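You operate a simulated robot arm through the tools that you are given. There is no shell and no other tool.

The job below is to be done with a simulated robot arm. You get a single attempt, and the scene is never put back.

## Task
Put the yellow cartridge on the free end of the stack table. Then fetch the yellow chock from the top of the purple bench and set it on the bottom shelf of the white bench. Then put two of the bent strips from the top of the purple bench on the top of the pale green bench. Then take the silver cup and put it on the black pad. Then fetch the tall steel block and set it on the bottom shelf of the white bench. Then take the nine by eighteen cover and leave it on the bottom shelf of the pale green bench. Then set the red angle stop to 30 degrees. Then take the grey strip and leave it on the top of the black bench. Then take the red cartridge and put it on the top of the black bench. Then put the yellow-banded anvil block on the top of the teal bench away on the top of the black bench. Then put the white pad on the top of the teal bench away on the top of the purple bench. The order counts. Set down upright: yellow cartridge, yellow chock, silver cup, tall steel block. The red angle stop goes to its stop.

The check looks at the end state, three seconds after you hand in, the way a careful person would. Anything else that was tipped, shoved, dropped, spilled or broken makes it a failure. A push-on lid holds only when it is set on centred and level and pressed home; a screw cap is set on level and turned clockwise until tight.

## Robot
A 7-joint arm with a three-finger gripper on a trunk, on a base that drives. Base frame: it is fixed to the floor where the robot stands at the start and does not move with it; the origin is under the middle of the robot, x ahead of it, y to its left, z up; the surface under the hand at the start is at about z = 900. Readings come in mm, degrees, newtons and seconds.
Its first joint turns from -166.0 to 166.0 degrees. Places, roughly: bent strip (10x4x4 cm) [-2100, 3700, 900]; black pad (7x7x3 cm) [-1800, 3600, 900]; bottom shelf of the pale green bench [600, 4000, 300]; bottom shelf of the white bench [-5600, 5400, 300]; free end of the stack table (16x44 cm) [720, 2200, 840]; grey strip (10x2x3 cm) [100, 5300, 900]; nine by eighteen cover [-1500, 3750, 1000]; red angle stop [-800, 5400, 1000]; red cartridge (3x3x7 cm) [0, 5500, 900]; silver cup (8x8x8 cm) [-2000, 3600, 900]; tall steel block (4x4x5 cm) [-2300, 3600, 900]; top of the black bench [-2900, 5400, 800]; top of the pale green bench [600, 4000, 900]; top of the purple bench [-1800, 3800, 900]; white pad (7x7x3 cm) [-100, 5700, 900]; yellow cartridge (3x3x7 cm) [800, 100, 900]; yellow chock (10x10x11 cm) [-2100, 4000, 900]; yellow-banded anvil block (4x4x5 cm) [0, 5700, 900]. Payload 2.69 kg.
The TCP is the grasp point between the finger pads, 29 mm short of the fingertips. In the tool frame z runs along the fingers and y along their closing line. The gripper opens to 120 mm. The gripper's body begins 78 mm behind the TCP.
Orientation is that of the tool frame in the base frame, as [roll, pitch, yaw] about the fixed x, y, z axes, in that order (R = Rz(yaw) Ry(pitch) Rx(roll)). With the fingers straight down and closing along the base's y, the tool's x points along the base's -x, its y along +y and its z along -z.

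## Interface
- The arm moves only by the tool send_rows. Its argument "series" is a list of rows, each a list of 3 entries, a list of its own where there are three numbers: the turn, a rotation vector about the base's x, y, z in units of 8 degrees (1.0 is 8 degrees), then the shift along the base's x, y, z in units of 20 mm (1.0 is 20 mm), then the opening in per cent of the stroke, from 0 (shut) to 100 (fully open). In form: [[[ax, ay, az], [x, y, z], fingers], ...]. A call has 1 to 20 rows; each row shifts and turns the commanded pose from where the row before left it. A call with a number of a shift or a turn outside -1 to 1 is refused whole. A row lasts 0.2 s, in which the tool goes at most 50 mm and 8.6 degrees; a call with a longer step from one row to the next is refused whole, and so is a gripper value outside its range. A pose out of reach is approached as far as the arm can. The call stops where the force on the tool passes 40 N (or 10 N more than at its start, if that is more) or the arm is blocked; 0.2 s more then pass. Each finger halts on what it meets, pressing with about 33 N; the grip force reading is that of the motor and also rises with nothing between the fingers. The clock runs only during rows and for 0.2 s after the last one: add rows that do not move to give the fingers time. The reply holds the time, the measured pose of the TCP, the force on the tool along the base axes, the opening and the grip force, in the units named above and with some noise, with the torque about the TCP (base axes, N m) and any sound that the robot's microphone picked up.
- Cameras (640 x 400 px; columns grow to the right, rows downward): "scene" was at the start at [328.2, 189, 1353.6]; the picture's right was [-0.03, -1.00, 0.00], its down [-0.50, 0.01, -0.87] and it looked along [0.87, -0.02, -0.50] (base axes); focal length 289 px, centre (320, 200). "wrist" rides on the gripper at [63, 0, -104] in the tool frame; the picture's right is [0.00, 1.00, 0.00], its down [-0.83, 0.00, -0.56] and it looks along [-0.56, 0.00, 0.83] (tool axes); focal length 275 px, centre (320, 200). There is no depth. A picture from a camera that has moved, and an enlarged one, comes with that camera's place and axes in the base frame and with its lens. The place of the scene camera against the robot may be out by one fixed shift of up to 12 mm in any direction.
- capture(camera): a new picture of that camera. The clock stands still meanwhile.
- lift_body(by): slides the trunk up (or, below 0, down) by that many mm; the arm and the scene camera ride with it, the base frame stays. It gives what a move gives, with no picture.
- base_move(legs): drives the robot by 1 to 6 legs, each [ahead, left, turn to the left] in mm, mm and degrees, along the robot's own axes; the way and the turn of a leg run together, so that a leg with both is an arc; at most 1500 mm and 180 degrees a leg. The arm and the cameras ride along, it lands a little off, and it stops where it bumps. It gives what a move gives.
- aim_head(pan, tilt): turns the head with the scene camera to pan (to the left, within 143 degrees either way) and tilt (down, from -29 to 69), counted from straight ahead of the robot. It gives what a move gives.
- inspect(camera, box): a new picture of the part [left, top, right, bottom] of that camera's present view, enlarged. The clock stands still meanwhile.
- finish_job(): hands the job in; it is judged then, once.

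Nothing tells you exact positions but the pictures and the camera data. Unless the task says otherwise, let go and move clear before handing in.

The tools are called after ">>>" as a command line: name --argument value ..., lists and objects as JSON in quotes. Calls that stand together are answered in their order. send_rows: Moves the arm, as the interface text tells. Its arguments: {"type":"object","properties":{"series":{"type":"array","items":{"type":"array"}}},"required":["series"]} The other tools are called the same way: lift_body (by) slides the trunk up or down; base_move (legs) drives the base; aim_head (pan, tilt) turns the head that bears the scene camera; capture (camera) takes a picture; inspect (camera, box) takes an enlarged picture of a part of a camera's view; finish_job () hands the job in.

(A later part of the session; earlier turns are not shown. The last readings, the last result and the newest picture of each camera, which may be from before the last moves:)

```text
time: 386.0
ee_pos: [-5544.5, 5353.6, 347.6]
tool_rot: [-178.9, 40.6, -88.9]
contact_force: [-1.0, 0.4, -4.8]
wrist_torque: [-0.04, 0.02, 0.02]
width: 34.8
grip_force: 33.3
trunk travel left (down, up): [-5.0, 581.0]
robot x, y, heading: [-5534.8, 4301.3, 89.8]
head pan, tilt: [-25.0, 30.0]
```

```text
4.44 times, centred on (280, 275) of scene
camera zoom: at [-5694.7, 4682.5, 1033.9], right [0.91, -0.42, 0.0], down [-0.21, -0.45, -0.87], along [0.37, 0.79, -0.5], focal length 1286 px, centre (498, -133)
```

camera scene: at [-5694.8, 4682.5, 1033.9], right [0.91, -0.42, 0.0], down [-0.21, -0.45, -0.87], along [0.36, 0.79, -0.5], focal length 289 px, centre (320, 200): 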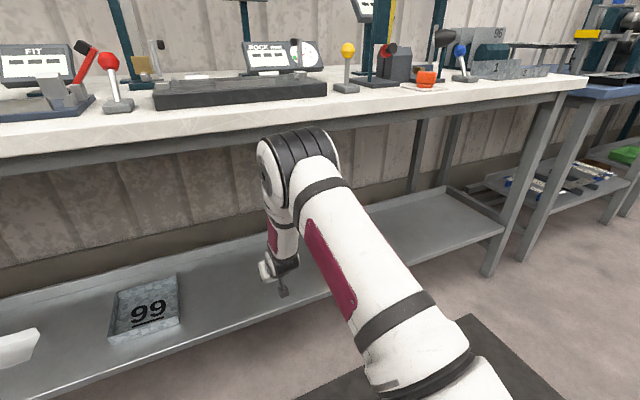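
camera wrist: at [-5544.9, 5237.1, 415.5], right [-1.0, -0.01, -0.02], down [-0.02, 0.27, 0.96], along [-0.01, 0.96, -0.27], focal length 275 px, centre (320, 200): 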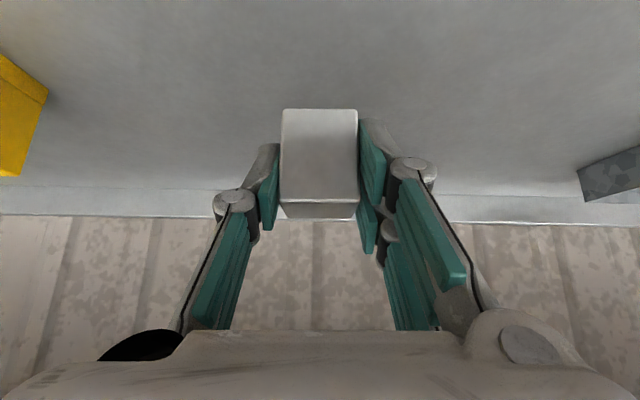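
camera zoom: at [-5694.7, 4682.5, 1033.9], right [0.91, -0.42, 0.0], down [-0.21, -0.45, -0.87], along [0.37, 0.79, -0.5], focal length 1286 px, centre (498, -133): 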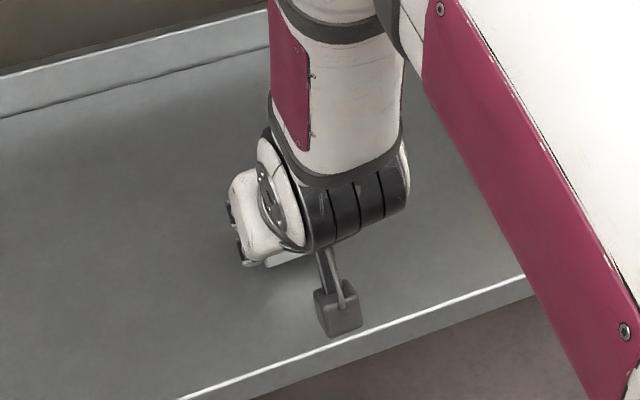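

>>> send_rows --series '[[[0, 0, 0], [0, 0, -0.1], 15], [[0, 0, 0], [0, 0, -0.1], 15], [[0, 0, 0], [0, 0, -0.1], 15], [[0, 0, 0], [0, 0, 0], 15]]'

```text
time: 387.0
ee_pos: [-5544.7, 5352.5, 341.5]
tool_rot: [-178.9, 40.4, -89.0]
contact_force: [-1.0, 0.3, -4.2]
wrist_torque: [-0.05, 0.0, 0.01]
width: 34.7
grip_force: 32.8
trunk travel left (down, up): [-5.0, 581.0]
robot x, y, heading: [-5536.9, 4300.8, 90.1]
head pan, tilt: [-25.0, 30.0]
```

>>> send_rows --series '[[[0, 0, 0], [0, 0, -0.07], 15], [[0, 0, 0], [0, 0, -0.07], 15], [[0, 0, 0], [0, 0, 0], 15]]'

```text
time: 387.8
ee_pos: [-5544.6, 5353.5, 338.4]
tool_rot: [-178.9, 40.5, -88.9]
contact_force: [-0.4, 0.0, -3.8]
wrist_torque: [-0.07, 0.01, 0.0]
width: 35.1
grip_force: 32.3
trunk travel left (down, up): [-5.0, 581.0]
robot x, y, heading: [-5535.5, 4300.9, 90.0]
head pan, tilt: [-25.0, 30.0]
```

>>> send_rows --series '[[[0, 0, 0], [0, 0, -0.07], 15], [[0, 0, 0], [0, 0, -0.07], 15], [[0, 0, 0], [0, 0, 0], 15]]'

```text
time: 388.6
ee_pos: [-5544.7, 5354.4, 335.6]
tool_rot: [-178.9, 40.6, -88.9]
contact_force: [0.3, -1.4, 0.7]
wrist_torque: [0.03, 0.08, 0.02]
width: 34.6
grip_force: 33.3
trunk travel left (down, up): [-5.0, 581.0]
robot x, y, heading: [-5536.5, 4300.8, 89.7]
head pan, tilt: [-25.0, 30.0]
```

>>> send_rows --series '[[[0, 0, 0], [0, 0, 0], 31], [[0, 0, 0], [0, 0, 0], 36], [[0, 0, 0], [0, 0, 0], 42], [[0, 0, 0], [0, 0, 0], 42], [[0, 0, 0], [0, -0.32, 0.38], 42], [[0, 0, 0], [0, -0.64, 0.766], 42], [[0, 0, 0], [0, -0.64, 0.766], 42], [[0, 0, 0], [0, -0.64, 0.766], 42], [[0, 0, 0], [0, -0.64, 0.766], 42], [[0, 0, 0], [0, -0.64, 0.766], 42], [[0, 0, 0], [0, -1, 0.6], 42], [[0, 0, 0], [0, -1, 0.6], 42], [[0, 0, 0], [0, -1, 0.6], 42], [[0, 0, 0], [0, -1, 0.6], 42], [[0, 0, 0], [0, -1, 0.6], 42], [[0, 0, 0], [0, -1, 0.6], 42]]'

>>> capture --camera "wrist"

>>> capture --camera "scene"

```text
time: 392.0
ee_pos: [-5544.6, 5160.9, 492.7]
tool_rot: [-178.9, 40.6, -88.9]
contact_force: [-0.1, -0.1, 0.8]
wrist_torque: [0.01, -0.03, 0.0]
width: 50.4
grip_force: 0.0
trunk travel left (down, up): [-5.0, 581.0]
robot x, y, heading: [-5534.7, 4305.0, 90.3]
head pan, tilt: [-25.0, 30.0]
```

```text
taken
camera wrist: at [-5544.5, 5045.5, 529.8], right [-1.0, -0.01, -0.02], down [-0.02, 0.27, 0.96], along [-0.01, 0.96, -0.27], focal length 275 px, centre (320, 200)
```

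wrist: 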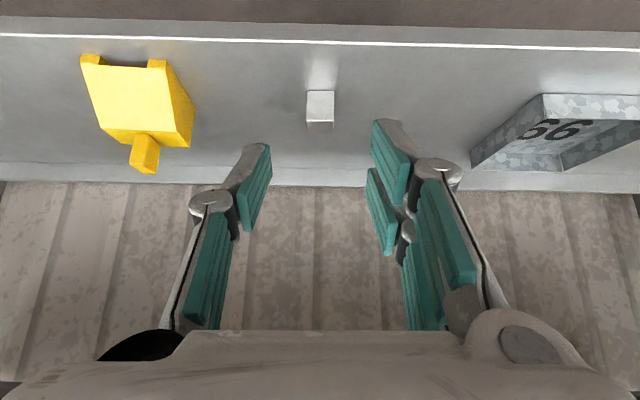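

```text
taken
camera scene: at [-5694.7, 4682.3, 1033.9], right [0.91, -0.42, 0.0], down [-0.21, -0.45, -0.87], along [0.37, 0.79, -0.5], focal length 289 px, centre (320, 200)
```

scene: 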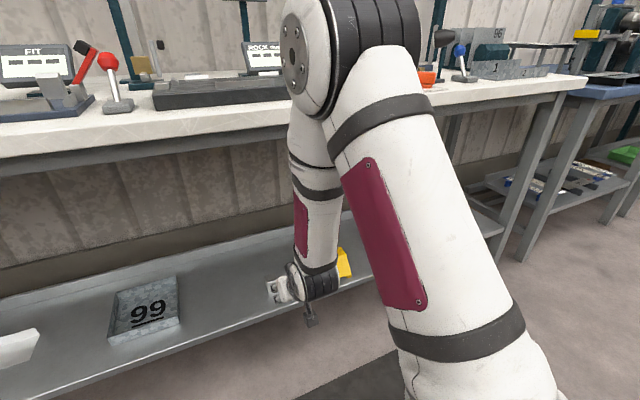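

The steel block stands upright on the shelf beside the chock. Next is the nine by eighteen cover, so I'll back out, raise the trunk and return to the purple bench's east part.

>>> base_move --legs '[[-320, 0, 0]]'

>>> lift_body --by 320

>>> send_rows --series '[[[0, 0, 0], [0, -0.5, 1], 42], [[0, 0, 0], [0, -0.5, 1], 42], [[0, 0, 0], [0, -0.5, 1], 42], [[0, 0, 0], [0, -0.7, 1], 42], [[0, 0, 0], [0, -0.7, 1], 42], [[0, 0, 0], [0, -0.7, 1], 42], [[0, 0, 0], [0, -0.7, 1], 42], [[0, 0, 0], [0, -0.7, 1], 42], [[0, 0, 0], [0, -0.7, 1], 42], [[0, 0, 0], [0, -0.7, 1], 42], [[0, 0, 0], [0, -0.7, 1], 42], [[0, 0, 0], [0, -0.7, 1], 42], [[0, 0, 0], [0, -0.7, 1], 42], [[0, 0, 0], [0, -0.7, 1], 42], [[0, 0, 0], [0, -0.7, 1], 42], [[0, 0, 0], [0, -0.7, 1], 42], [[0, 0, 0], [0, -0.6, 1], 42], [[0, 0, 0], [0, -0.5, 1], 42], [[0, 0, 0], [0, -0.5, 1], 42], [[0, 0, 0], [0, -0.5, 1], 42]]'

>>> base_move --legs '[[0, -1130, 0], [0, -1130, 0], [-1100, 0, 0]]'

```text
time: 394.2
ee_pos: [-5544.1, 4840.7, 492.3]
tool_rot: [-179.0, 40.4, -88.8]
contact_force: [-0.5, -0.1, 0.0]
wrist_torque: [-0.01, 0.02, 0.0]
width: 50.7
grip_force: 0.0
trunk travel left (down, up): [-5.0, 581.0]
robot x, y, heading: [-5537.7, 3975.1, 89.7]
head pan, tilt: [-25.0, 30.0]
```

```text
time: 397.4
ee_pos: [-5545.9, 4840.7, 811.4]
tool_rot: [-178.9, 40.5, -88.8]
contact_force: [0.1, 0.1, -1.0]
wrist_torque: [0.01, 0.0, 0.02]
width: 50.4
grip_force: 0.0
trunk travel left (down, up): [-325.0, 261.0]
robot x, y, heading: [-5534.1, 3980.7, 90.0]
head pan, tilt: [-25.0, 30.0]
```

```text
time: 401.6
ee_pos: [-5540.2, 4611.4, 1183.8]
tool_rot: [-179.0, 40.4, -88.8]
contact_force: [0.6, 0.2, 0.7]
wrist_torque: [0.02, -0.05, 0.0]
width: 50.3
grip_force: 0.1
out of reach, approached as far as the arm can: row 10, 11, 12
trunk travel left (down, up): [-325.0, 261.0]
robot x, y, heading: [-5534.1, 3979.5, 90.1]
head pan, tilt: [-25.0, 30.0]
```

```text
time: 418.0
ee_pos: [-3260.6, 3521.9, 1182.7]
tool_rot: [-178.8, 40.4, -87.8]
contact_force: [-0.5, 0.1, 0.0]
wrist_torque: [0.02, -0.03, -0.01]
width: 50.4
grip_force: 0.1
trunk travel left (down, up): [-325.0, 261.0]
robot x, y, heading: [-3243.7, 2893.4, 91.1]
head pan, tilt: [-25.0, 30.0]
```

>>> send_rows --series '[[[0, 0, 0], [0, 0, 1], 42], [[0, 0, 0], [0, 0, 1], 42], [[0, 0, 0], [0, 0, 1], 42], [[0, 0, 0], [0, 0, 1], 42]]'

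>>> base_move --legs '[[-70, 0, -1.1], [0, -850, 0], [0, -850, 0]]'

>>> aim_head --pan 0 --tilt 35

>>> capture --camera "scene"

>>> capture --camera "wrist"

```text
time: 419.0
ee_pos: [-3261.4, 3521.2, 1263.5]
tool_rot: [-178.9, 40.5, -87.8]
contact_force: [-0.5, -0.3, -0.5]
wrist_torque: [0.02, -0.04, 0.01]
width: 50.1
grip_force: 0.0
trunk travel left (down, up): [-325.0, 261.0]
robot x, y, heading: [-3243.9, 2891.7, 90.9]
head pan, tilt: [-25.0, 30.0]
```

```text
time: 428.2
ee_pos: [-1545.5, 3435.2, 1264.4]
tool_rot: [-178.9, 40.6, -89.8]
contact_force: [0.7, -0.4, 0.3]
wrist_torque: [-0.01, 0.01, 0.02]
width: 50.1
grip_force: 0.1
trunk travel left (down, up): [-325.0, 261.0]
robot x, y, heading: [-1553.1, 2807.2, 88.9]
head pan, tilt: [-25.0, 30.0]
```

```text
time: 429.1
ee_pos: [-1545.4, 3435.4, 1264.2]
tool_rot: [-178.9, 40.5, -90.0]
contact_force: [-0.5, -0.6, -0.5]
wrist_torque: [-0.04, -0.05, 0.0]
width: 50.6
grip_force: 0.1
trunk travel left (down, up): [-325.0, 261.0]
robot x, y, heading: [-1552.9, 2803.5, 88.9]
head pan, tilt: [0.0, 35.0]
```

```text
taken
camera scene: at [-1743.5, 3141.0, 1345.7], right [1.0, -0.02, 0.0], down [-0.01, -0.57, -0.82], along [0.01, 0.82, -0.57], focal length 289 px, centre (320, 200)
```

scene: 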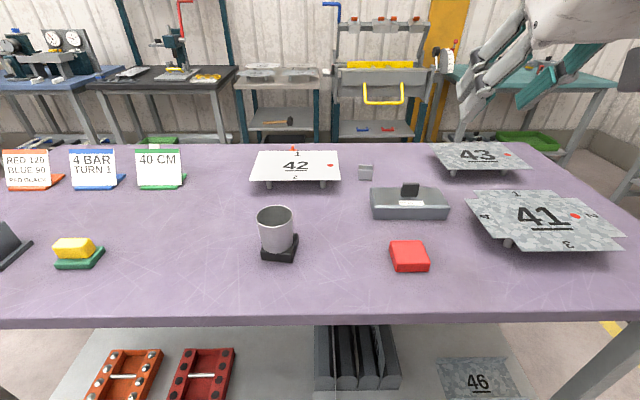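

```text
taken
camera wrist: at [-1547.3, 3319.1, 1301.0], right [-1.0, 0.01, -0.02], down [-0.02, 0.27, 0.96], along [0.01, 0.96, -0.27], focal length 275 px, centre (320, 200)
```

wrist: 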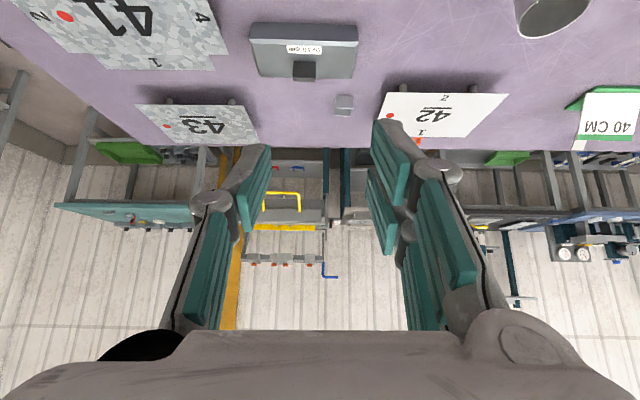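

>>> inspect --camera "scene" --box '[340, 160, 480, 280]'

>>> inspect --camera "wrist" --box '[230, 10, 380, 110]'

```text
3.33 times, centred on (410, 220) of scene
camera zoom: at [-1743.5, 3141.0, 1345.7], right [1.0, -0.02, 0.0], down [-0.01, -0.57, -0.82], along [0.01, 0.82, -0.57], focal length 965 px, centre (20, 133)
```

zoom: 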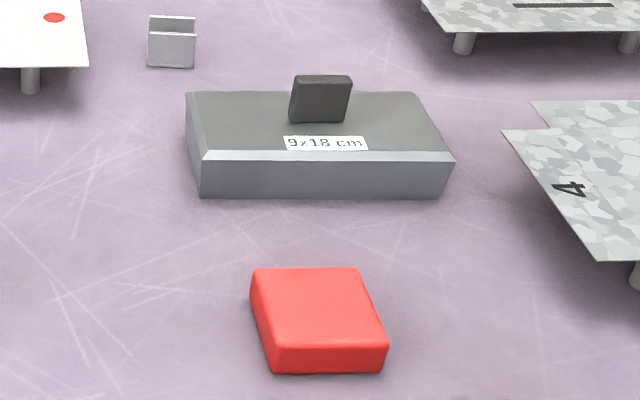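

```text
4.00 times, centred on (305, 60) of wrist
camera zoom: at [-1547.3, 3319.1, 1301.0], right [-1.0, 0.01, -0.02], down [-0.02, 0.27, 0.96], along [0.01, 0.96, -0.27], focal length 1101 px, centre (380, 760)
```

zoom: 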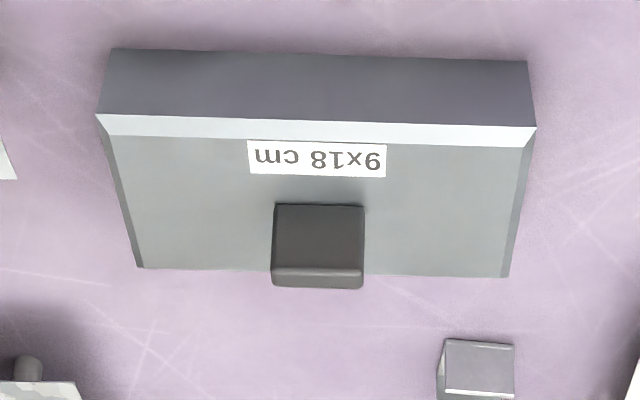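

The cover, labelled 9x18 cm, has a black handle near [-1518, 3705] with its top at about z = 985. I'll line up above it with the tilted hand.

>>> send_rows --series '[[[0, 0, -0.28], [0.12, 0.89, -0.92], 50], [[0, 0, 0], [0.12, 0.89, -0.92], 50], [[0, 0, 0], [0.12, 0.89, -0.92], 50], [[0, 0, 0], [0.12, 0.89, -0.92], 50], [[0, 0, 0], [0.12, 0.89, -0.92], 50], [[0, 0, 0], [0.12, 0.89, -0.92], 50], [[0, 0, 0], [0.12, 0.89, -0.92], 50], [[0, 0, 0], [0.12, 0.89, -0.92], 50], [[0, 0, 0], [0.12, 0.89, -0.92], 50], [[0, 0, 0], [0.12, 0.89, -0.92], 50], [[0, 0, 0], [0.12, 0.89, -0.92], 50], [[0, 0, 0], [0, 0, 0], 50]]'

>>> capture --camera "wrist"

>>> inspect --camera "wrist" --box '[240, 30, 400, 150]'

>>> inspect --camera "scene" --box '[340, 130, 500, 250]'

```text
time: 431.6
ee_pos: [-1519.9, 3631.6, 1061.9]
tool_rot: [-178.9, 40.6, -92.1]
contact_force: [-0.6, 0.0, 0.3]
wrist_torque: [0.0, 0.01, -0.01]
width: 59.9
grip_force: 0.0
trunk travel left (down, up): [-325.0, 261.0]
robot x, y, heading: [-1550.8, 2807.1, 89.1]
head pan, tilt: [0.0, 35.0]
```

```text
taken
camera wrist: at [-1526.2, 3515.6, 1098.8], right [-1.0, 0.05, -0.02], down [0.0, 0.27, 0.96], along [0.05, 0.96, -0.27], focal length 275 px, centre (320, 200)
```

wrist: 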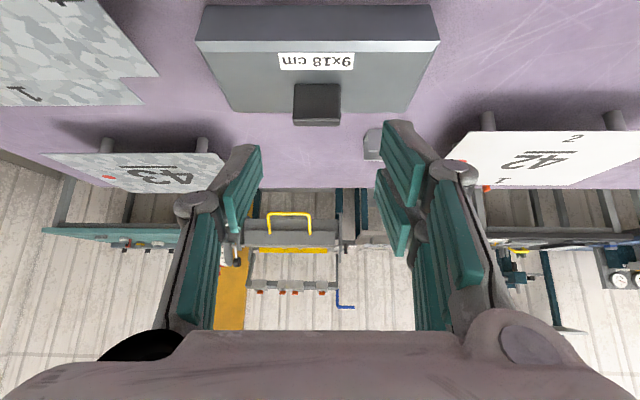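

```text
3.33 times, centred on (320, 90) of wrist
camera zoom: at [-1526.2, 3515.6, 1098.8], right [-1.0, 0.05, -0.02], down [0.0, 0.27, 0.96], along [0.05, 0.96, -0.27], focal length 918 px, centre (320, 567)
```

zoom: 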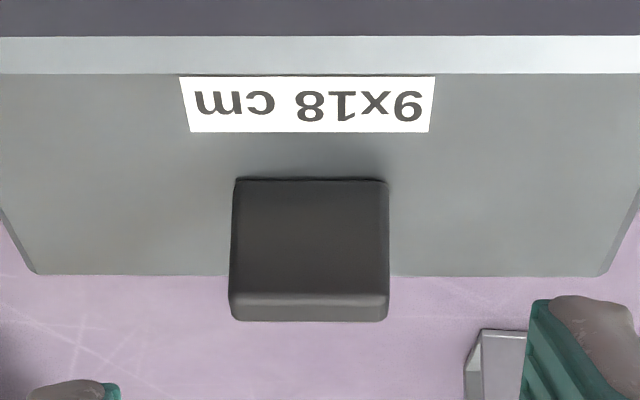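

```text
3.33 times, centred on (420, 190) of scene
camera zoom: at [-1743.7, 3140.9, 1345.7], right [1.0, -0.02, 0.0], down [-0.01, -0.57, -0.82], along [0.01, 0.82, -0.57], focal length 965 px, centre (-13, 233)
```

zoom: 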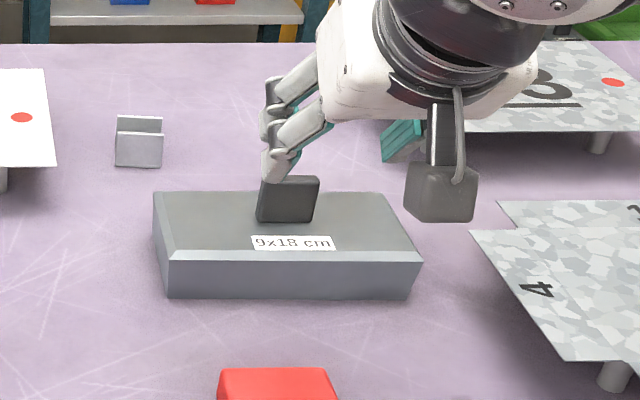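

>>> send_rows --series '[[[0, 0, 0], [0.03, 0.684, -0.8], 48], [[0, 0, 0], [0.03, 0.684, -0.8], 48], [[0, 0, 0], [0.03, 0.684, -0.8], 48], [[0, 0, 0], [0.03, 0.684, -0.8], 48], [[0, 0, 0], [0.01, 0.5, -0.6], 48], [[0, 0, 0], [0, 0.18, -0.18], 48], [[0, 0, 0], [0, 0, 0], 48]]'

>>> capture --camera "wrist"

>>> inspect --camera "scene" --box '[360, 150, 480, 250]'

```text
time: 433.2
ee_pos: [-1517.2, 3699.4, 983.1]
tool_rot: [-178.9, 40.7, -92.2]
contact_force: [-0.2, 0.4, -0.5]
wrist_torque: [-0.02, 0.0, 0.0]
width: 57.7
grip_force: 0.0
trunk travel left (down, up): [-325.0, 261.0]
robot x, y, heading: [-1552.6, 2804.2, 89.3]
head pan, tilt: [0.0, 35.0]
```

```text
taken
camera wrist: at [-1522.8, 3583.0, 1019.1], right [-1.0, 0.05, -0.02], down [-0.01, 0.27, 0.96], along [0.05, 0.96, -0.27], focal length 275 px, centre (320, 200)
```

wrist: 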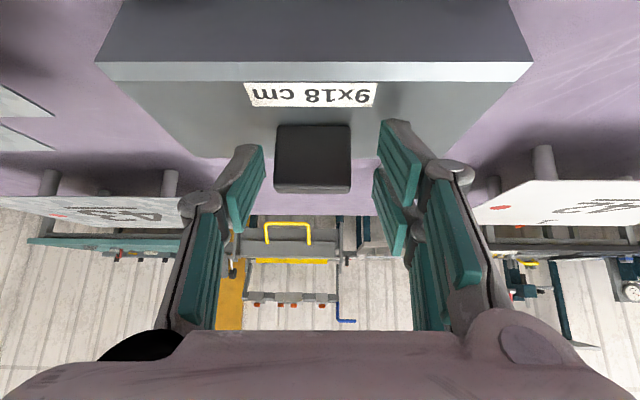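

```text
4.00 times, centred on (420, 200) of scene
camera zoom: at [-1743.6, 3141.0, 1345.7], right [1.0, -0.02, 0.0], down [-0.01, -0.57, -0.82], along [0.01, 0.82, -0.57], focal length 1158 px, centre (-80, 200)
```

zoom: 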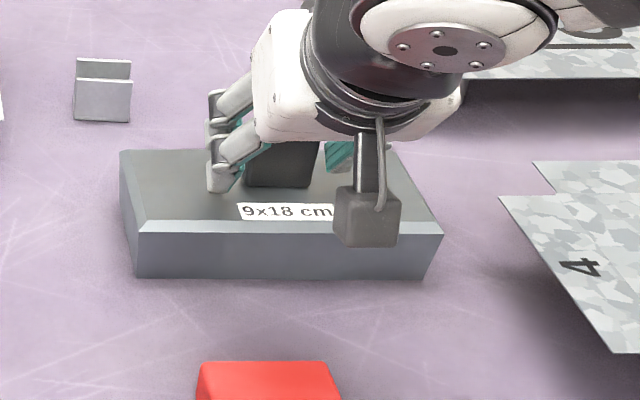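

>>> send_rows --series '[[[0, 0, 0], [0.15, 0, -0.05], 48], [[0, 0, 0], [0, 0, 0], 48], [[0, 0, 0], [0, 0, 0], 20], [[0, 0, 0], [0, 0, 0], 0], [[0, 0, 0], [0, 0, 0], 0], [[0, 0, 0], [0, 0, 0], 0]]'

>>> capture --camera "wrist"

```text
time: 434.6
ee_pos: [-1514.8, 3698.3, 981.4]
tool_rot: [-179.0, 40.7, -92.2]
contact_force: [0.6, 0.1, 1.2]
wrist_torque: [0.03, 0.11, 0.02]
width: 39.6
grip_force: 32.9
trunk travel left (down, up): [-325.0, 261.0]
robot x, y, heading: [-1554.6, 2802.5, 88.9]
head pan, tilt: [0.0, 35.0]
```

```text
taken
camera wrist: at [-1519.7, 3583.2, 1018.1], right [-1.0, 0.05, -0.02], down [0.0, 0.27, 0.96], along [0.05, 0.96, -0.27], focal length 275 px, centre (320, 200)
```

wrist: 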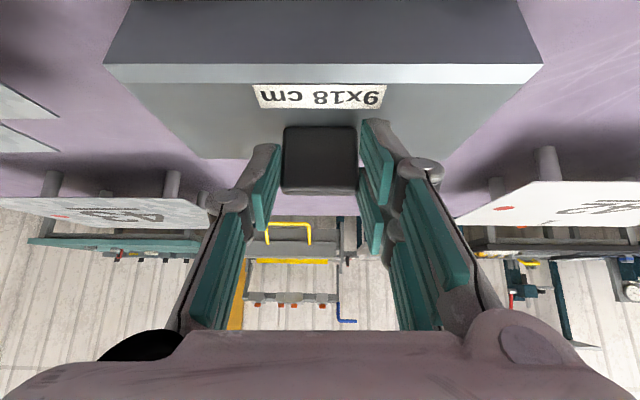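

>>> send_rows --series '[[[0, 0, 0], [0, 0, 0.25], 0], [[0, 0, 0], [0, 0, 0.5], 0], [[0, 0, 0], [0, 0, 0.5], 0], [[0, 0, 0], [0, 0, 0.5], 0], [[0, 0, 0], [0, 0, 0], 0]]'

>>> capture --camera "wrist"

>>> inspect --camera "scene" --box '[340, 130, 500, 250]'

```text
time: 435.9
ee_pos: [-1513.1, 3699.9, 1016.4]
tool_rot: [-178.9, 40.4, -92.2]
contact_force: [-0.1, -0.5, -2.6]
wrist_torque: [-0.03, 0.01, 0.01]
width: 39.4
grip_force: 32.8
trunk travel left (down, up): [-325.0, 261.0]
robot x, y, heading: [-1549.6, 2800.8, 88.9]
head pan, tilt: [0.0, 35.0]
```

```text
taken
camera wrist: at [-1519.6, 3583.6, 1053.3], right [-1.0, 0.05, -0.02], down [0.0, 0.27, 0.96], along [0.05, 0.96, -0.27], focal length 275 px, centre (320, 200)
```

wrist: 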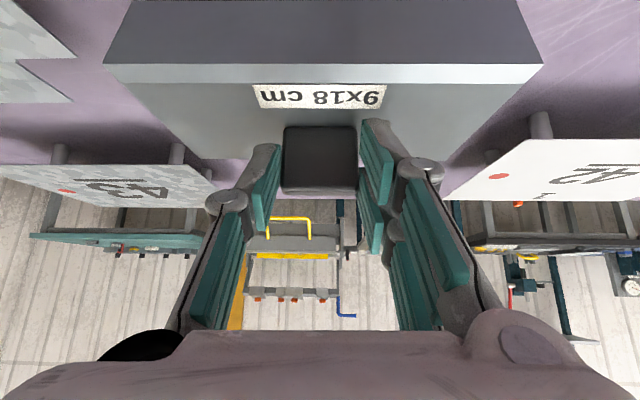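

```text
3.33 times, centred on (420, 190) of scene
camera zoom: at [-1743.6, 3141.1, 1345.6], right [1.0, -0.02, 0.0], down [-0.01, -0.57, -0.82], along [0.01, 0.82, -0.57], focal length 965 px, centre (-13, 233)
```

zoom: 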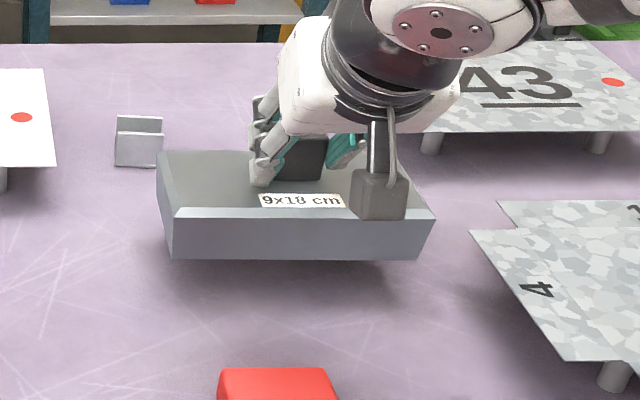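

>>> send_rows --series '[[[0, 0, 0], [0, 0, 1], 0], [[0, 0, 0], [0, 0, 1], 0], [[0, 0, 0], [0, 0, 1], 0], [[0, 0, 0], [0, 0, 1], 0], [[0, 0, 0], [0, 0, 1], 0], [[0, 0, 0], [0, 0, 1], 0], [[0, 0, 0], [0, -0.5, 1], 0], [[0, 0, 0], [0, -1, 1], 0], [[0, 0, 0], [0, -1, 1], 0], [[0, 0, 0], [0, -1, 1], 0], [[0, 0, 0], [0, -1, 1], 0], [[0, 0, 0], [0, -1, 0], 0], [[0, 0, 0], [0, -1, 0], 0], [[0, 0, 0], [0, -1, 0], 0], [[0, 0, 0], [0, -1, 0], 0], [[0, 0, 0], [0, -1, 0], 0], [[0, 0, 0], [0, -1, 0], 0], [[0, 0, 0], [0, -1, 0], 0]]'

>>> base_move --legs '[[0, -1100, 1], [0, 0, -90], [0, 700, 0], [0, 700, 0]]'

>>> aim_head --pan 0 --tilt 35

>>> capture --camera "scene"

>>> capture --camera "wrist"

```text
time: 439.6
ee_pos: [-1513.3, 3469.3, 1234.9]
tool_rot: [-178.9, 40.5, -92.1]
contact_force: [0.0, 0.0, -2.8]
wrist_torque: [-0.03, -0.01, -0.04]
width: 39.7
grip_force: 32.8
trunk travel left (down, up): [-325.0, 261.0]
robot x, y, heading: [-1555.1, 2806.4, 88.9]
head pan, tilt: [0.0, 35.0]
```

```text
time: 456.0
ee_pos: [217.1, 4179.4, 1234.8]
tool_rot: [-178.9, 40.5, 178.9]
contact_force: [-0.2, -0.2, -2.3]
wrist_torque: [-0.01, 0.05, -0.01]
width: 39.6
grip_force: 32.6
trunk travel left (down, up): [-325.0, 261.0]
robot x, y, heading: [-452.9, 4202.6, 0.3]
head pan, tilt: [0.0, 35.0]
```

```text
time: 456.6
ee_pos: [217.2, 4178.3, 1235.0]
tool_rot: [-179.0, 40.5, 179.1]
contact_force: [0.2, 0.2, -2.6]
wrist_torque: [0.02, 0.05, 0.0]
width: 39.7
grip_force: 32.9
trunk travel left (down, up): [-325.0, 261.0]
robot x, y, heading: [-450.1, 4201.7, 0.3]
head pan, tilt: [0.0, 35.0]
```

```text
taken
camera scene: at [-124.9, 4397.1, 1345.6], right [0.0, -1.0, 0.0], down [-0.57, 0.0, -0.82], along [0.82, 0.0, -0.57], focal length 289 px, centre (320, 200)
```

scene: 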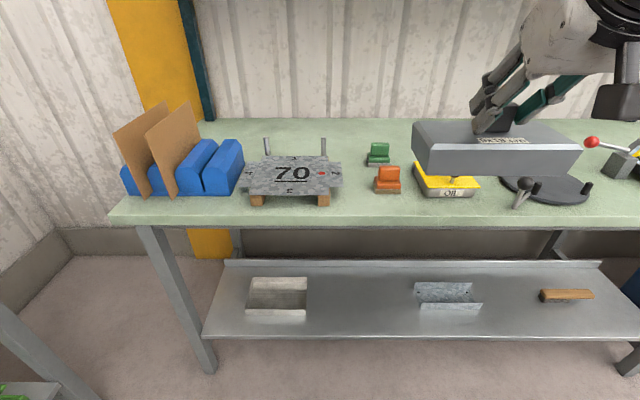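

```text
taken
camera wrist: at [100.0, 4182.5, 1272.7], right [0.03, 1.0, -0.02], down [0.27, 0.01, 0.96], along [0.96, -0.03, -0.27], focal length 275 px, centre (320, 200)
```

wrist: 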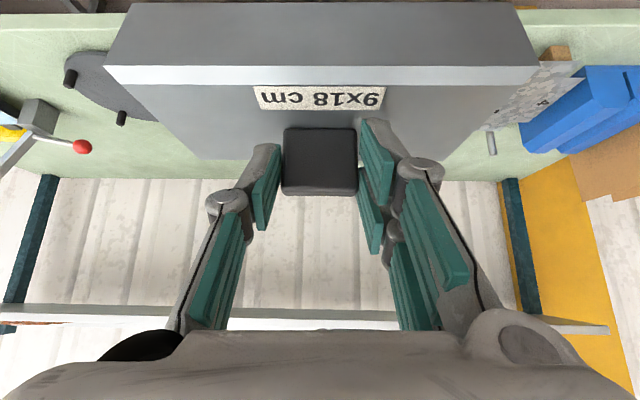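

The cover goes on the free stretch of the green bench's bottom shelf at about y = 4205. I'll back a bit, drop the trunk and feed it in low.

>>> base_move --legs '[[-70, 25, 0]]'

>>> lift_body --by -320

>>> send_rows --series '[[[0, 0, 0], [0.9, 0, -0.5], 0], [[0, 0, 0], [0.9, 0, -0.5], 0], [[0, 0, 0], [0.9, 0, -0.5], 0], [[0, 0, 0], [0.9, 0, -0.5], 0], [[0, 0, 0], [0.9, 0, -1], 0], [[0, 0, 0], [0.9, 0, -1], 0], [[0, 0, 0], [0.9, 0, -1], 0], [[0, 0, 0], [0.9, 0, -1], 0], [[0, 0, 0], [0.6, 0, -1], 0], [[0, 0, 0], [0.3, 0, -1], 0], [[0, 0, 0], [0.2, 0, -1], 0], [[0, 0, 0], [0, 0, -1], 0], [[0, 0, 0], [0, 0, -1], 0], [[0, 0, 0], [0, 0, -1], 0], [[0, 0, 0], [0, 0, -1], 0], [[0, 0, 0], [0, 0, -1], 0]]'

>>> capture --camera "scene"

```text
time: 457.7
ee_pos: [145.1, 4204.2, 1235.1]
tool_rot: [-178.9, 40.5, 178.9]
contact_force: [-0.4, -1.1, -2.7]
wrist_torque: [0.01, 0.03, -0.03]
width: 39.7
grip_force: 32.9
trunk travel left (down, up): [-325.0, 261.0]
robot x, y, heading: [-522.5, 4229.6, 0.2]
head pan, tilt: [0.0, 35.0]
```

```text
time: 460.8
ee_pos: [144.6, 4203.4, 914.2]
tool_rot: [-178.9, 40.6, 179.1]
contact_force: [0.3, -0.4, -3.0]
wrist_torque: [0.04, 0.05, -0.01]
width: 39.6
grip_force: 32.9
trunk travel left (down, up): [-5.0, 581.0]
robot x, y, heading: [-520.5, 4227.3, 0.1]
head pan, tilt: [0.0, 35.0]
```

```text
time: 464.2
ee_pos: [311.4, 4203.6, 634.9]
tool_rot: [-178.9, 40.7, 179.0]
contact_force: [0.5, 0.6, -2.6]
wrist_torque: [-0.06, 0.06, 0.0]
width: 39.6
grip_force: 33.1
trunk travel left (down, up): [-5.0, 581.0]
robot x, y, heading: [-519.1, 4229.1, 0.1]
head pan, tilt: [0.0, 35.0]
```

```text
taken
camera scene: at [-143.8, 4422.5, 1026.1], right [0.0, -1.0, 0.0], down [-0.57, 0.0, -0.82], along [0.82, 0.0, -0.57], focal length 289 px, centre (320, 200)
```

scene: 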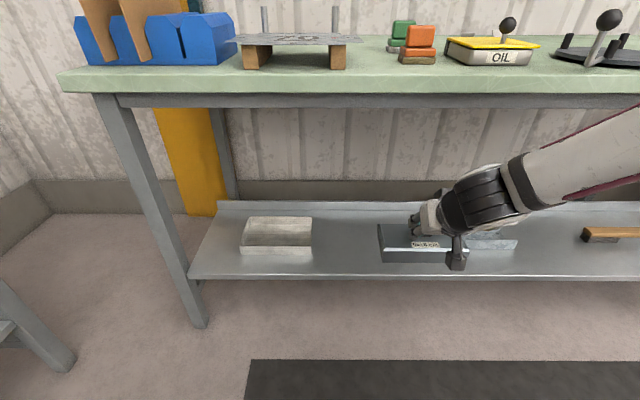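

>>> send_rows --series '[[[0, 0, 0], [0.9, 0, -0.85], 0], [[0, 0, 0], [0.9, 0, -0.85], 0], [[0, 0, 0], [0.9, 0, -0.85], 0], [[0, 0, 0], [0.9, 0, -0.85], 0], [[0, 0, 0], [0.9, 0, -0.85], 0], [[0, 0, 0], [0.9, 0, -0.85], 0], [[0, 0, 0], [0.9, 0, -0.85], 0], [[0, 0, 0], [0.95, 0, -0.8], 0], [[0, 0, 0], [0.95, 0, -0.7], 0], [[0, 0, 0], [0.95, 0, -0.7], 0], [[0, 0, 0], [0.95, 0, -0.7], 0], [[0, 0, 0], [0.95, 0, -0.7], 0], [[0, 0, 0], [0, 0, 0], 0]]'

>>> capture --camera "wrist"

>>> capture --camera "scene"

```text
time: 467.0
ee_pos: [532.5, 4203.9, 443.9]
tool_rot: [-178.9, 40.5, 179.1]
contact_force: [0.2, -0.6, -2.2]
wrist_torque: [-0.01, 0.06, 0.02]
width: 39.5
grip_force: 32.7
trunk travel left (down, up): [-5.0, 581.0]
robot x, y, heading: [-524.9, 4229.9, 0.1]
head pan, tilt: [0.0, 35.0]
```

```text
taken
camera wrist: at [415.9, 4207.6, 481.9], right [0.03, 1.0, -0.02], down [0.27, 0.01, 0.96], along [0.96, -0.03, -0.27], focal length 275 px, centre (320, 200)
```

wrist: 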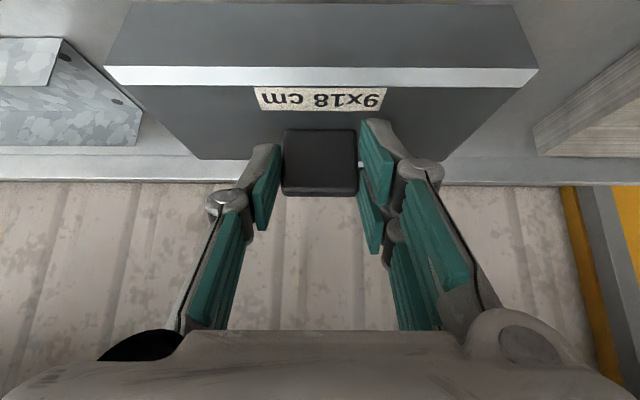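

```text
taken
camera scene: at [-143.7, 4422.3, 1026.1], right [0.0, -1.0, 0.0], down [-0.57, 0.0, -0.82], along [0.82, 0.0, -0.57], focal length 289 px, centre (320, 200)
```

scene: 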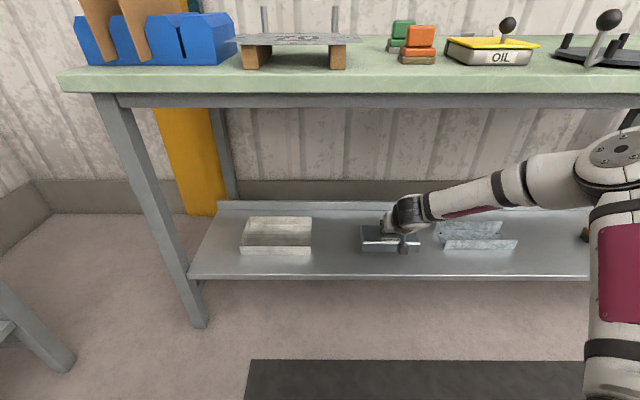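

>>> send_rows --series '[[[0, 0, 0], [0, 1, 0], 0], [[0, 0, 0], [0, 1, 0], 0], [[0, 0, 0], [0, 0, -1], 0], [[0, 0, 0], [0, 0, -1], 0], [[0, 0, 0], [0, 0, -0.5], 0], [[0, 0, 0], [0, 0, 0], 0]]'

>>> capture --camera "wrist"

>>> inspect --camera "scene" --box '[300, 190, 460, 290]'

```text
time: 468.4
ee_pos: [531.5, 4244.4, 394.1]
tool_rot: [-178.9, 40.5, 179.0]
contact_force: [-0.7, -0.1, -2.4]
wrist_torque: [-0.04, 0.06, -0.02]
width: 39.4
grip_force: 33.4
trunk travel left (down, up): [-5.0, 581.0]
robot x, y, heading: [-520.4, 4230.5, 0.4]
head pan, tilt: [0.0, 35.0]
```

```text
taken
camera wrist: at [416.2, 4247.7, 431.2], right [0.03, 1.0, -0.02], down [0.27, 0.01, 0.96], along [0.96, -0.03, -0.27], focal length 275 px, centre (320, 200)
```

wrist: 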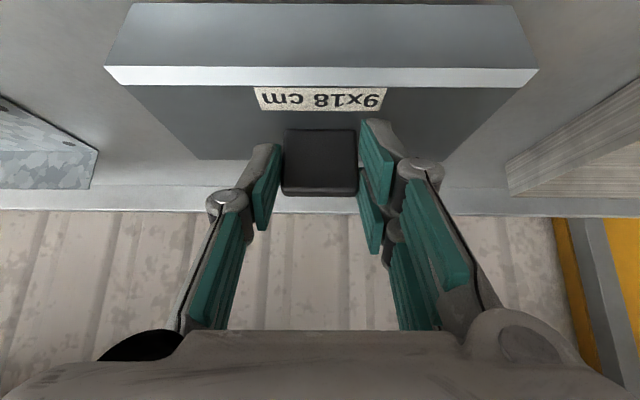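

```text
4.00 times, centred on (380, 240) of scene
camera zoom: at [-143.7, 4422.4, 1026.1], right [0.0, -1.0, 0.0], down [-0.57, 0.0, -0.82], along [0.82, 0.0, -0.57], focal length 1158 px, centre (80, 40)
```

zoom: 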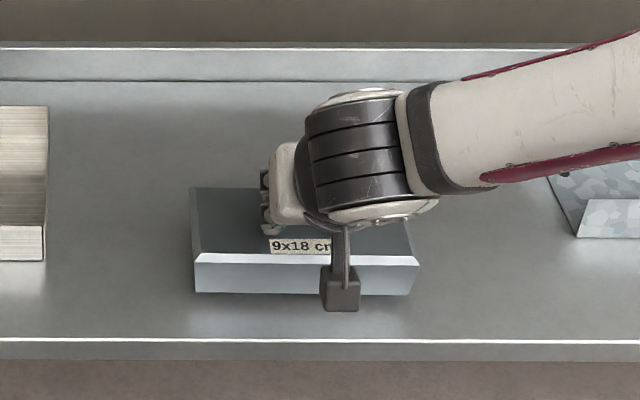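

Well centred. Lowering the last few millimetres gently.

>>> send_rows --series '[[[0, 0, 0], [0, 0, -0.2], 0], [[0, 0, 0], [0, 0, -0.15], 0], [[0, 0, 0], [0, 0, -0.1], 0], [[0, 0, 0], [0, 0, 0], 0]]'

```text
time: 469.4
ee_pos: [532.5, 4243.5, 384.8]
tool_rot: [-179.0, 40.4, 179.0]
contact_force: [-0.4, 0.1, -2.0]
wrist_torque: [0.05, 0.02, 0.0]
width: 39.5
grip_force: 32.5
trunk travel left (down, up): [-5.0, 581.0]
robot x, y, heading: [-519.1, 4230.3, 0.5]
head pan, tilt: [0.0, 35.0]
```

>>> send_rows --series '[[[0, 0, 0], [0, 0, -0.1], 0], [[0, 0, 0], [0, 0, -0.07], 0], [[0, 0, 0], [0, 0, 0], 0]]'

```text
time: 470.2
ee_pos: [532.9, 4244.7, 382.1]
tool_rot: [-179.0, 40.5, 179.0]
contact_force: [0.0, -0.7, -2.1]
wrist_torque: [0.02, 0.06, -0.03]
width: 39.5
grip_force: 33.0
trunk travel left (down, up): [-5.0, 581.0]
robot x, y, heading: [-520.9, 4231.0, 0.4]
head pan, tilt: [0.0, 35.0]
```

>>> send_rows --series '[[[0, 0, 0], [0, 0, -0.07], 0], [[0, 0, 0], [0, 0, -0.05], 0], [[0, 0, 0], [0, 0, 0], 0]]'

```text
time: 471.0
ee_pos: [532.2, 4243.2, 380.3]
tool_rot: [-178.9, 40.6, 179.0]
contact_force: [0.4, 0.3, 5.2]
wrist_torque: [0.26, 0.21, -0.01]
width: 39.7
grip_force: 32.7
trunk travel left (down, up): [-5.0, 581.0]
robot x, y, heading: [-521.9, 4231.3, 0.3]
head pan, tilt: [0.0, 35.0]
```

>>> send_rows --series '[[[0, 0, 0], [0, 0, 0], 35], [[0, 0, 0], [0, 0, 0], 40], [[0, 0, 0], [0, 0, 0], 50], [[0, 0, 0], [0, 0, 0], 50], [[0, 0, 0], [-0.32, 0, 0.38], 50], [[0, 0, 0], [-0.64, 0, 0.766], 50], [[0, 0, 0], [-0.64, 0, 0.766], 50], [[0, 0, 0], [-0.64, 0, 0.766], 50], [[0, 0, 0], [-0.64, 0, 0.766], 50], [[0, 0, 0], [-0.64, 0, 0.766], 50], [[0, 0, 0], [-1, 0, 0.6], 50], [[0, 0, 0], [-1, 0, 0.6], 50], [[0, 0, 0], [-1, 0, 0.6], 50], [[0, 0, 0], [-1, 0, 0.6], 50], [[0, 0, 0], [-1, 0, 0.6], 50], [[0, 0, 0], [-1, 0, 0.6], 50]]'

>>> capture --camera "wrist"

>>> base_move --legs '[[-150, 0, 0]]'

>>> capture --camera "scene"

```text
time: 474.4
ee_pos: [341.4, 4244.3, 535.1]
tool_rot: [-178.8, 40.5, 179.1]
contact_force: [-0.7, 0.3, 0.8]
wrist_torque: [0.0, -0.02, -0.01]
width: 60.1
grip_force: 0.1
trunk travel left (down, up): [-5.0, 581.0]
robot x, y, heading: [-521.0, 4230.1, 0.1]
head pan, tilt: [0.0, 35.0]
```

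```text
taken
camera wrist: at [224.9, 4247.5, 573.1], right [0.03, 1.0, -0.02], down [0.27, 0.01, 0.96], along [0.96, -0.03, -0.27], focal length 275 px, centre (320, 200)
```

wrist: 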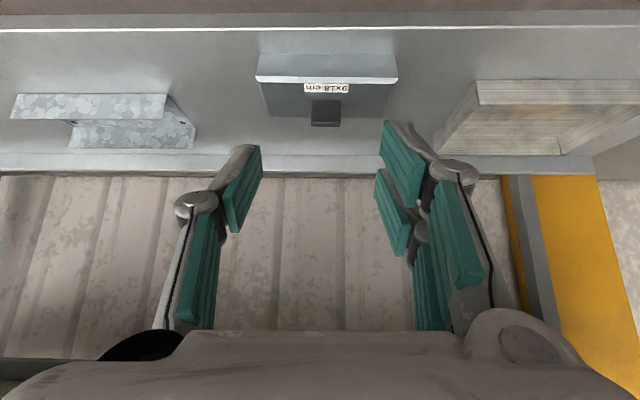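

```text
time: 475.9
ee_pos: [262.9, 4301.8, 534.8]
tool_rot: [-178.9, 40.5, -178.2]
contact_force: [-0.2, -0.6, 0.2]
wrist_torque: [0.02, 0.0, -0.02]
width: 60.2
grip_force: 0.1
trunk travel left (down, up): [-5.0, 581.0]
robot x, y, heading: [-600.9, 4249.5, 3.1]
head pan, tilt: [0.0, 35.0]
stopped in leg 1: the robot was blocked; the commanded pose is now the measured one
```

```text
taken
camera scene: at [-229.7, 4456.5, 1026.2], right [0.05, -1.0, 0.0], down [-0.57, -0.03, -0.82], along [0.82, 0.04, -0.57], focal length 289 px, centre (320, 200)
```

scene: 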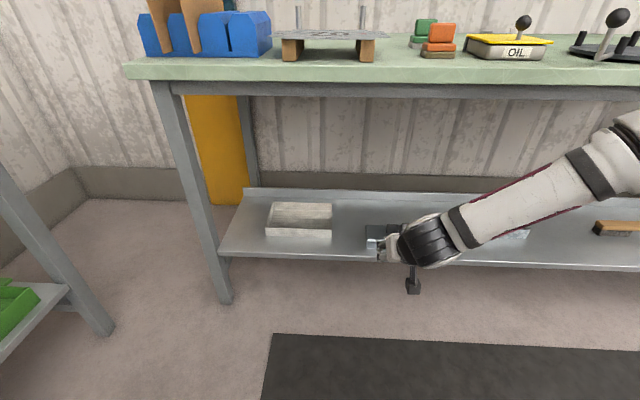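

The cover is placed on the shelf. While backing I bumped something behind, probably the purple bench's east end, so I'll ease forward and check that nothing there was disturbed.

>>> base_move --legs '[[80, 0, -3]]'

>>> lift_body --by 320

>>> aim_head --pan 140 --tilt 25

>>> capture --camera "scene"

>>> aim_head --pan -140 --tilt 25

>>> capture --camera "scene"

```text
time: 477.0
ee_pos: [344.6, 4257.5, 535.9]
tool_rot: [-178.9, 40.5, 178.8]
contact_force: [0.6, 0.9, 0.1]
wrist_torque: [0.01, -0.01, 0.04]
width: 60.1
grip_force: 0.1
trunk travel left (down, up): [-5.0, 581.0]
robot x, y, heading: [-513.3, 4247.6, -0.4]
head pan, tilt: [0.0, 35.0]
```

```text
time: 480.2
ee_pos: [344.9, 4257.5, 856.4]
tool_rot: [-179.0, 40.5, 178.7]
contact_force: [0.3, 0.1, 0.2]
wrist_torque: [-0.01, 0.0, -0.01]
width: 60.0
grip_force: 0.1
trunk travel left (down, up): [-325.0, 261.0]
robot x, y, heading: [-518.9, 4246.5, 0.1]
head pan, tilt: [0.0, 35.0]
```

```text
time: 482.4
ee_pos: [345.1, 4257.1, 855.2]
tool_rot: [-178.9, 40.6, 178.7]
contact_force: [-0.5, 0.2, 0.1]
wrist_torque: [0.01, -0.01, 0.01]
width: 60.0
grip_force: 0.0
trunk travel left (down, up): [-325.0, 261.0]
robot x, y, heading: [-518.2, 4248.4, -0.5]
head pan, tilt: [140.0, 25.0]
```

```text
taken
camera scene: at [-349.5, 4498.1, 1361.4], right [0.65, 0.76, 0.0], down [0.32, -0.27, -0.91], along [-0.69, 0.58, -0.42], focal length 289 px, centre (320, 200)
```

scene: 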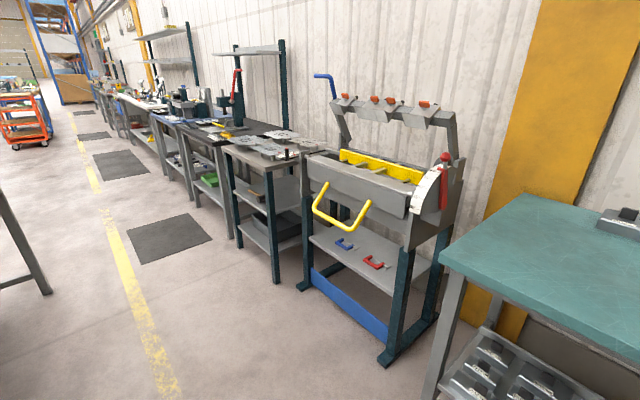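

```text
time: 486.2
ee_pos: [345.6, 4257.2, 856.2]
tool_rot: [-178.9, 40.6, 178.7]
contact_force: [0.0, 1.1, 0.0]
wrist_torque: [-0.01, 0.0, -0.01]
width: 60.0
grip_force: 0.1
trunk travel left (down, up): [-325.0, 261.0]
robot x, y, heading: [-520.3, 4249.1, -0.3]
head pan, tilt: [-140.0, 25.0]
```

```text
taken
camera scene: at [-349.8, 4379.6, 1361.4], right [-0.64, 0.77, 0.0], down [0.32, 0.27, -0.91], along [-0.7, -0.58, -0.42], focal length 289 px, centre (320, 200)
```

scene: 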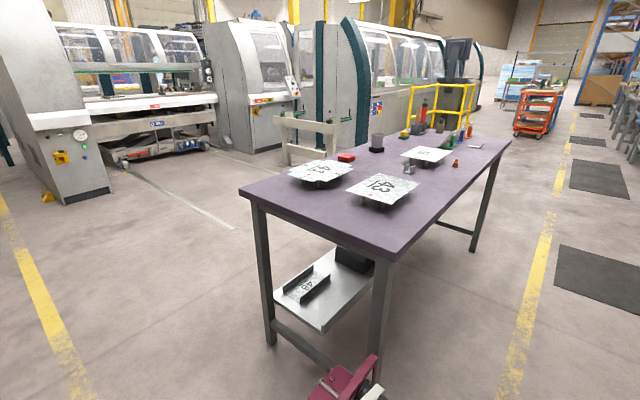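

>>> inspect --camera "scene" --box '[270, 100, 510, 220]'

>>> aim_head --pan 100 --tilt 25

>>> capture --camera "scene"

```text
2.67 times, centred on (390, 160) of scene
camera zoom: at [-349.8, 4379.6, 1361.4], right [-0.64, 0.77, 0.0], down [0.32, 0.27, -0.91], along [-0.7, -0.58, -0.42], focal length 772 px, centre (133, 307)
```

zoom: 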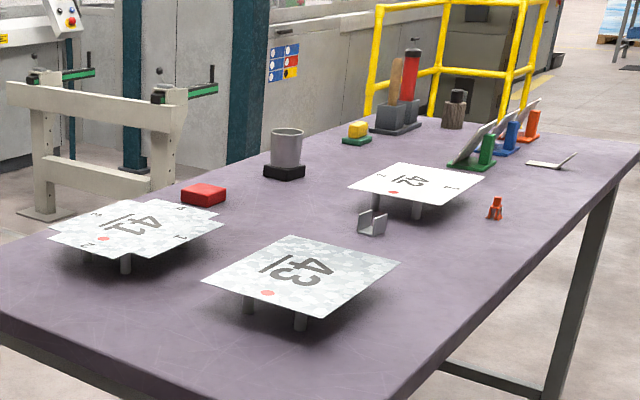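

```text
time: 489.6
ee_pos: [344.3, 4258.1, 856.7]
tool_rot: [-178.8, 40.6, 178.7]
contact_force: [-0.3, -0.5, 0.4]
wrist_torque: [0.0, 0.0, 0.05]
width: 59.8
grip_force: 0.0
trunk travel left (down, up): [-325.0, 261.0]
robot x, y, heading: [-519.9, 4247.4, -0.1]
head pan, tilt: [100.0, 25.0]
```

```text
taken
camera scene: at [-294.8, 4529.5, 1361.4], right [0.99, 0.17, 0.0], down [0.07, -0.42, -0.91], along [-0.15, 0.89, -0.42], focal length 289 px, centre (320, 200)
```

scene: 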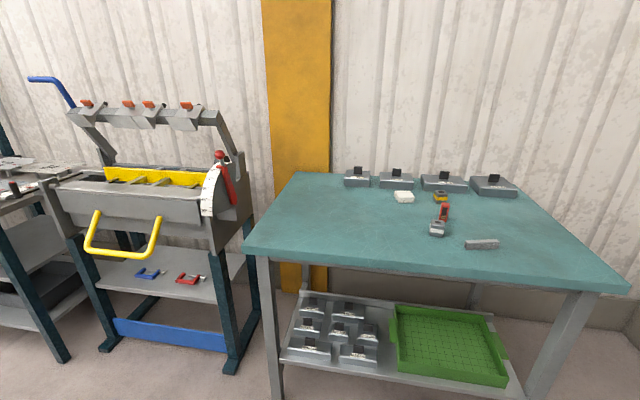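

Nothing on the purple bench was disturbed. The red angle stop is the red lever with the white dial on the bending machine at left, near [-700, 5400]. I'll retract the arm and turn to face it.

>>> send_rows --series '[[[0, 0, 0], [-0.3, 0, 1], 50], [[0, 0, 0], [-0.3, 0, 1], 50], [[0, 0, 0], [-0.3, 0, 1], 50], [[0, 0, 0], [-0.3, 0, 1], 50], [[-0.0, 0, 0], [-0.3, 0, 1], 50], [[0, 0, 0], [-0.5, 0, 1], 50], [[0, 0, 0], [-0.5, 0, 1], 50], [[0, 0, 0], [-0.5, 0, 1], 50], [[0, 0, 0], [-0.6, 0, 1], 50], [[0, 0, 0], [-0.6, 0, 1], 50], [[0, 0, 0], [-0.7, 0, 1], 50], [[0, 0, 0], [-0.8, 0, 1], 50], [[0, 0, 0], [-0.8, 0, 1], 50], [[0, 0, 0], [-0.8, 0, 1], 50], [[0, 0, 0], [-0.8, 0, 1], 50], [[0, 0, 0], [-0.8, 0, 1], 50], [[0, 0, 0], [-0.8, 0, 1], 50], [[0, 0, 0], [-0.8, 0, 1], 50], [[0, 0, 0], [-0.8, 0, 1], 50]]'

>>> base_move --legs '[[80, 50, 0], [0, 0, 90], [0, 280, 0]]'

>>> aim_head --pan 0 --tilt 20

>>> capture --camera "scene"

```text
time: 493.6
ee_pos: [118.1, 4258.6, 1237.4]
tool_rot: [-178.9, 40.5, 178.7]
contact_force: [0.0, 0.8, 0.2]
wrist_torque: [0.04, -0.02, 0.02]
width: 60.0
grip_force: 0.1
trunk travel left (down, up): [-325.0, 261.0]
robot x, y, heading: [-515.6, 4250.8, -0.1]
head pan, tilt: [100.0, 25.0]
```

```text
time: 500.2
ee_pos: [-734.2, 4932.3, 1236.5]
tool_rot: [-178.9, 40.6, -90.7]
contact_force: [-0.7, 0.3, -0.6]
wrist_torque: [0.01, 0.0, 0.03]
width: 60.0
grip_force: 0.1
trunk travel left (down, up): [-325.0, 261.0]
robot x, y, heading: [-715.0, 4299.1, 90.5]
head pan, tilt: [100.0, 25.0]
```

```text
time: 501.9
ee_pos: [-733.6, 4932.4, 1236.5]
tool_rot: [-178.8, 40.5, -90.8]
contact_force: [0.3, 0.0, 0.2]
wrist_torque: [0.0, -0.02, 0.0]
width: 60.1
grip_force: 0.0
trunk travel left (down, up): [-325.0, 261.0]
robot x, y, heading: [-718.4, 4294.1, 90.3]
head pan, tilt: [0.0, 20.0]
```

```text
taken
camera scene: at [-917.8, 4635.5, 1369.5], right [1.0, 0.01, 0.0], down [0.0, -0.34, -0.94], along [-0.01, 0.94, -0.34], focal length 289 px, centre (320, 200)
```

scene: 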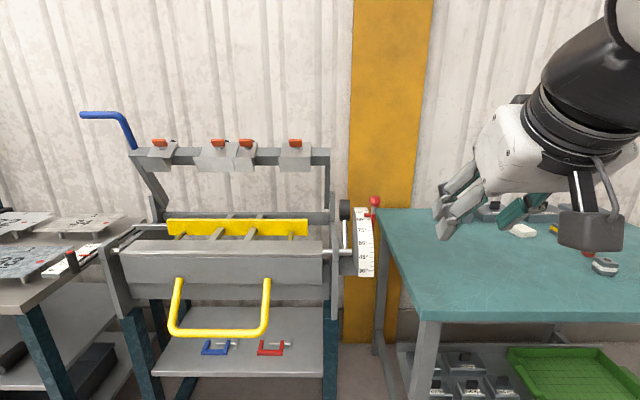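

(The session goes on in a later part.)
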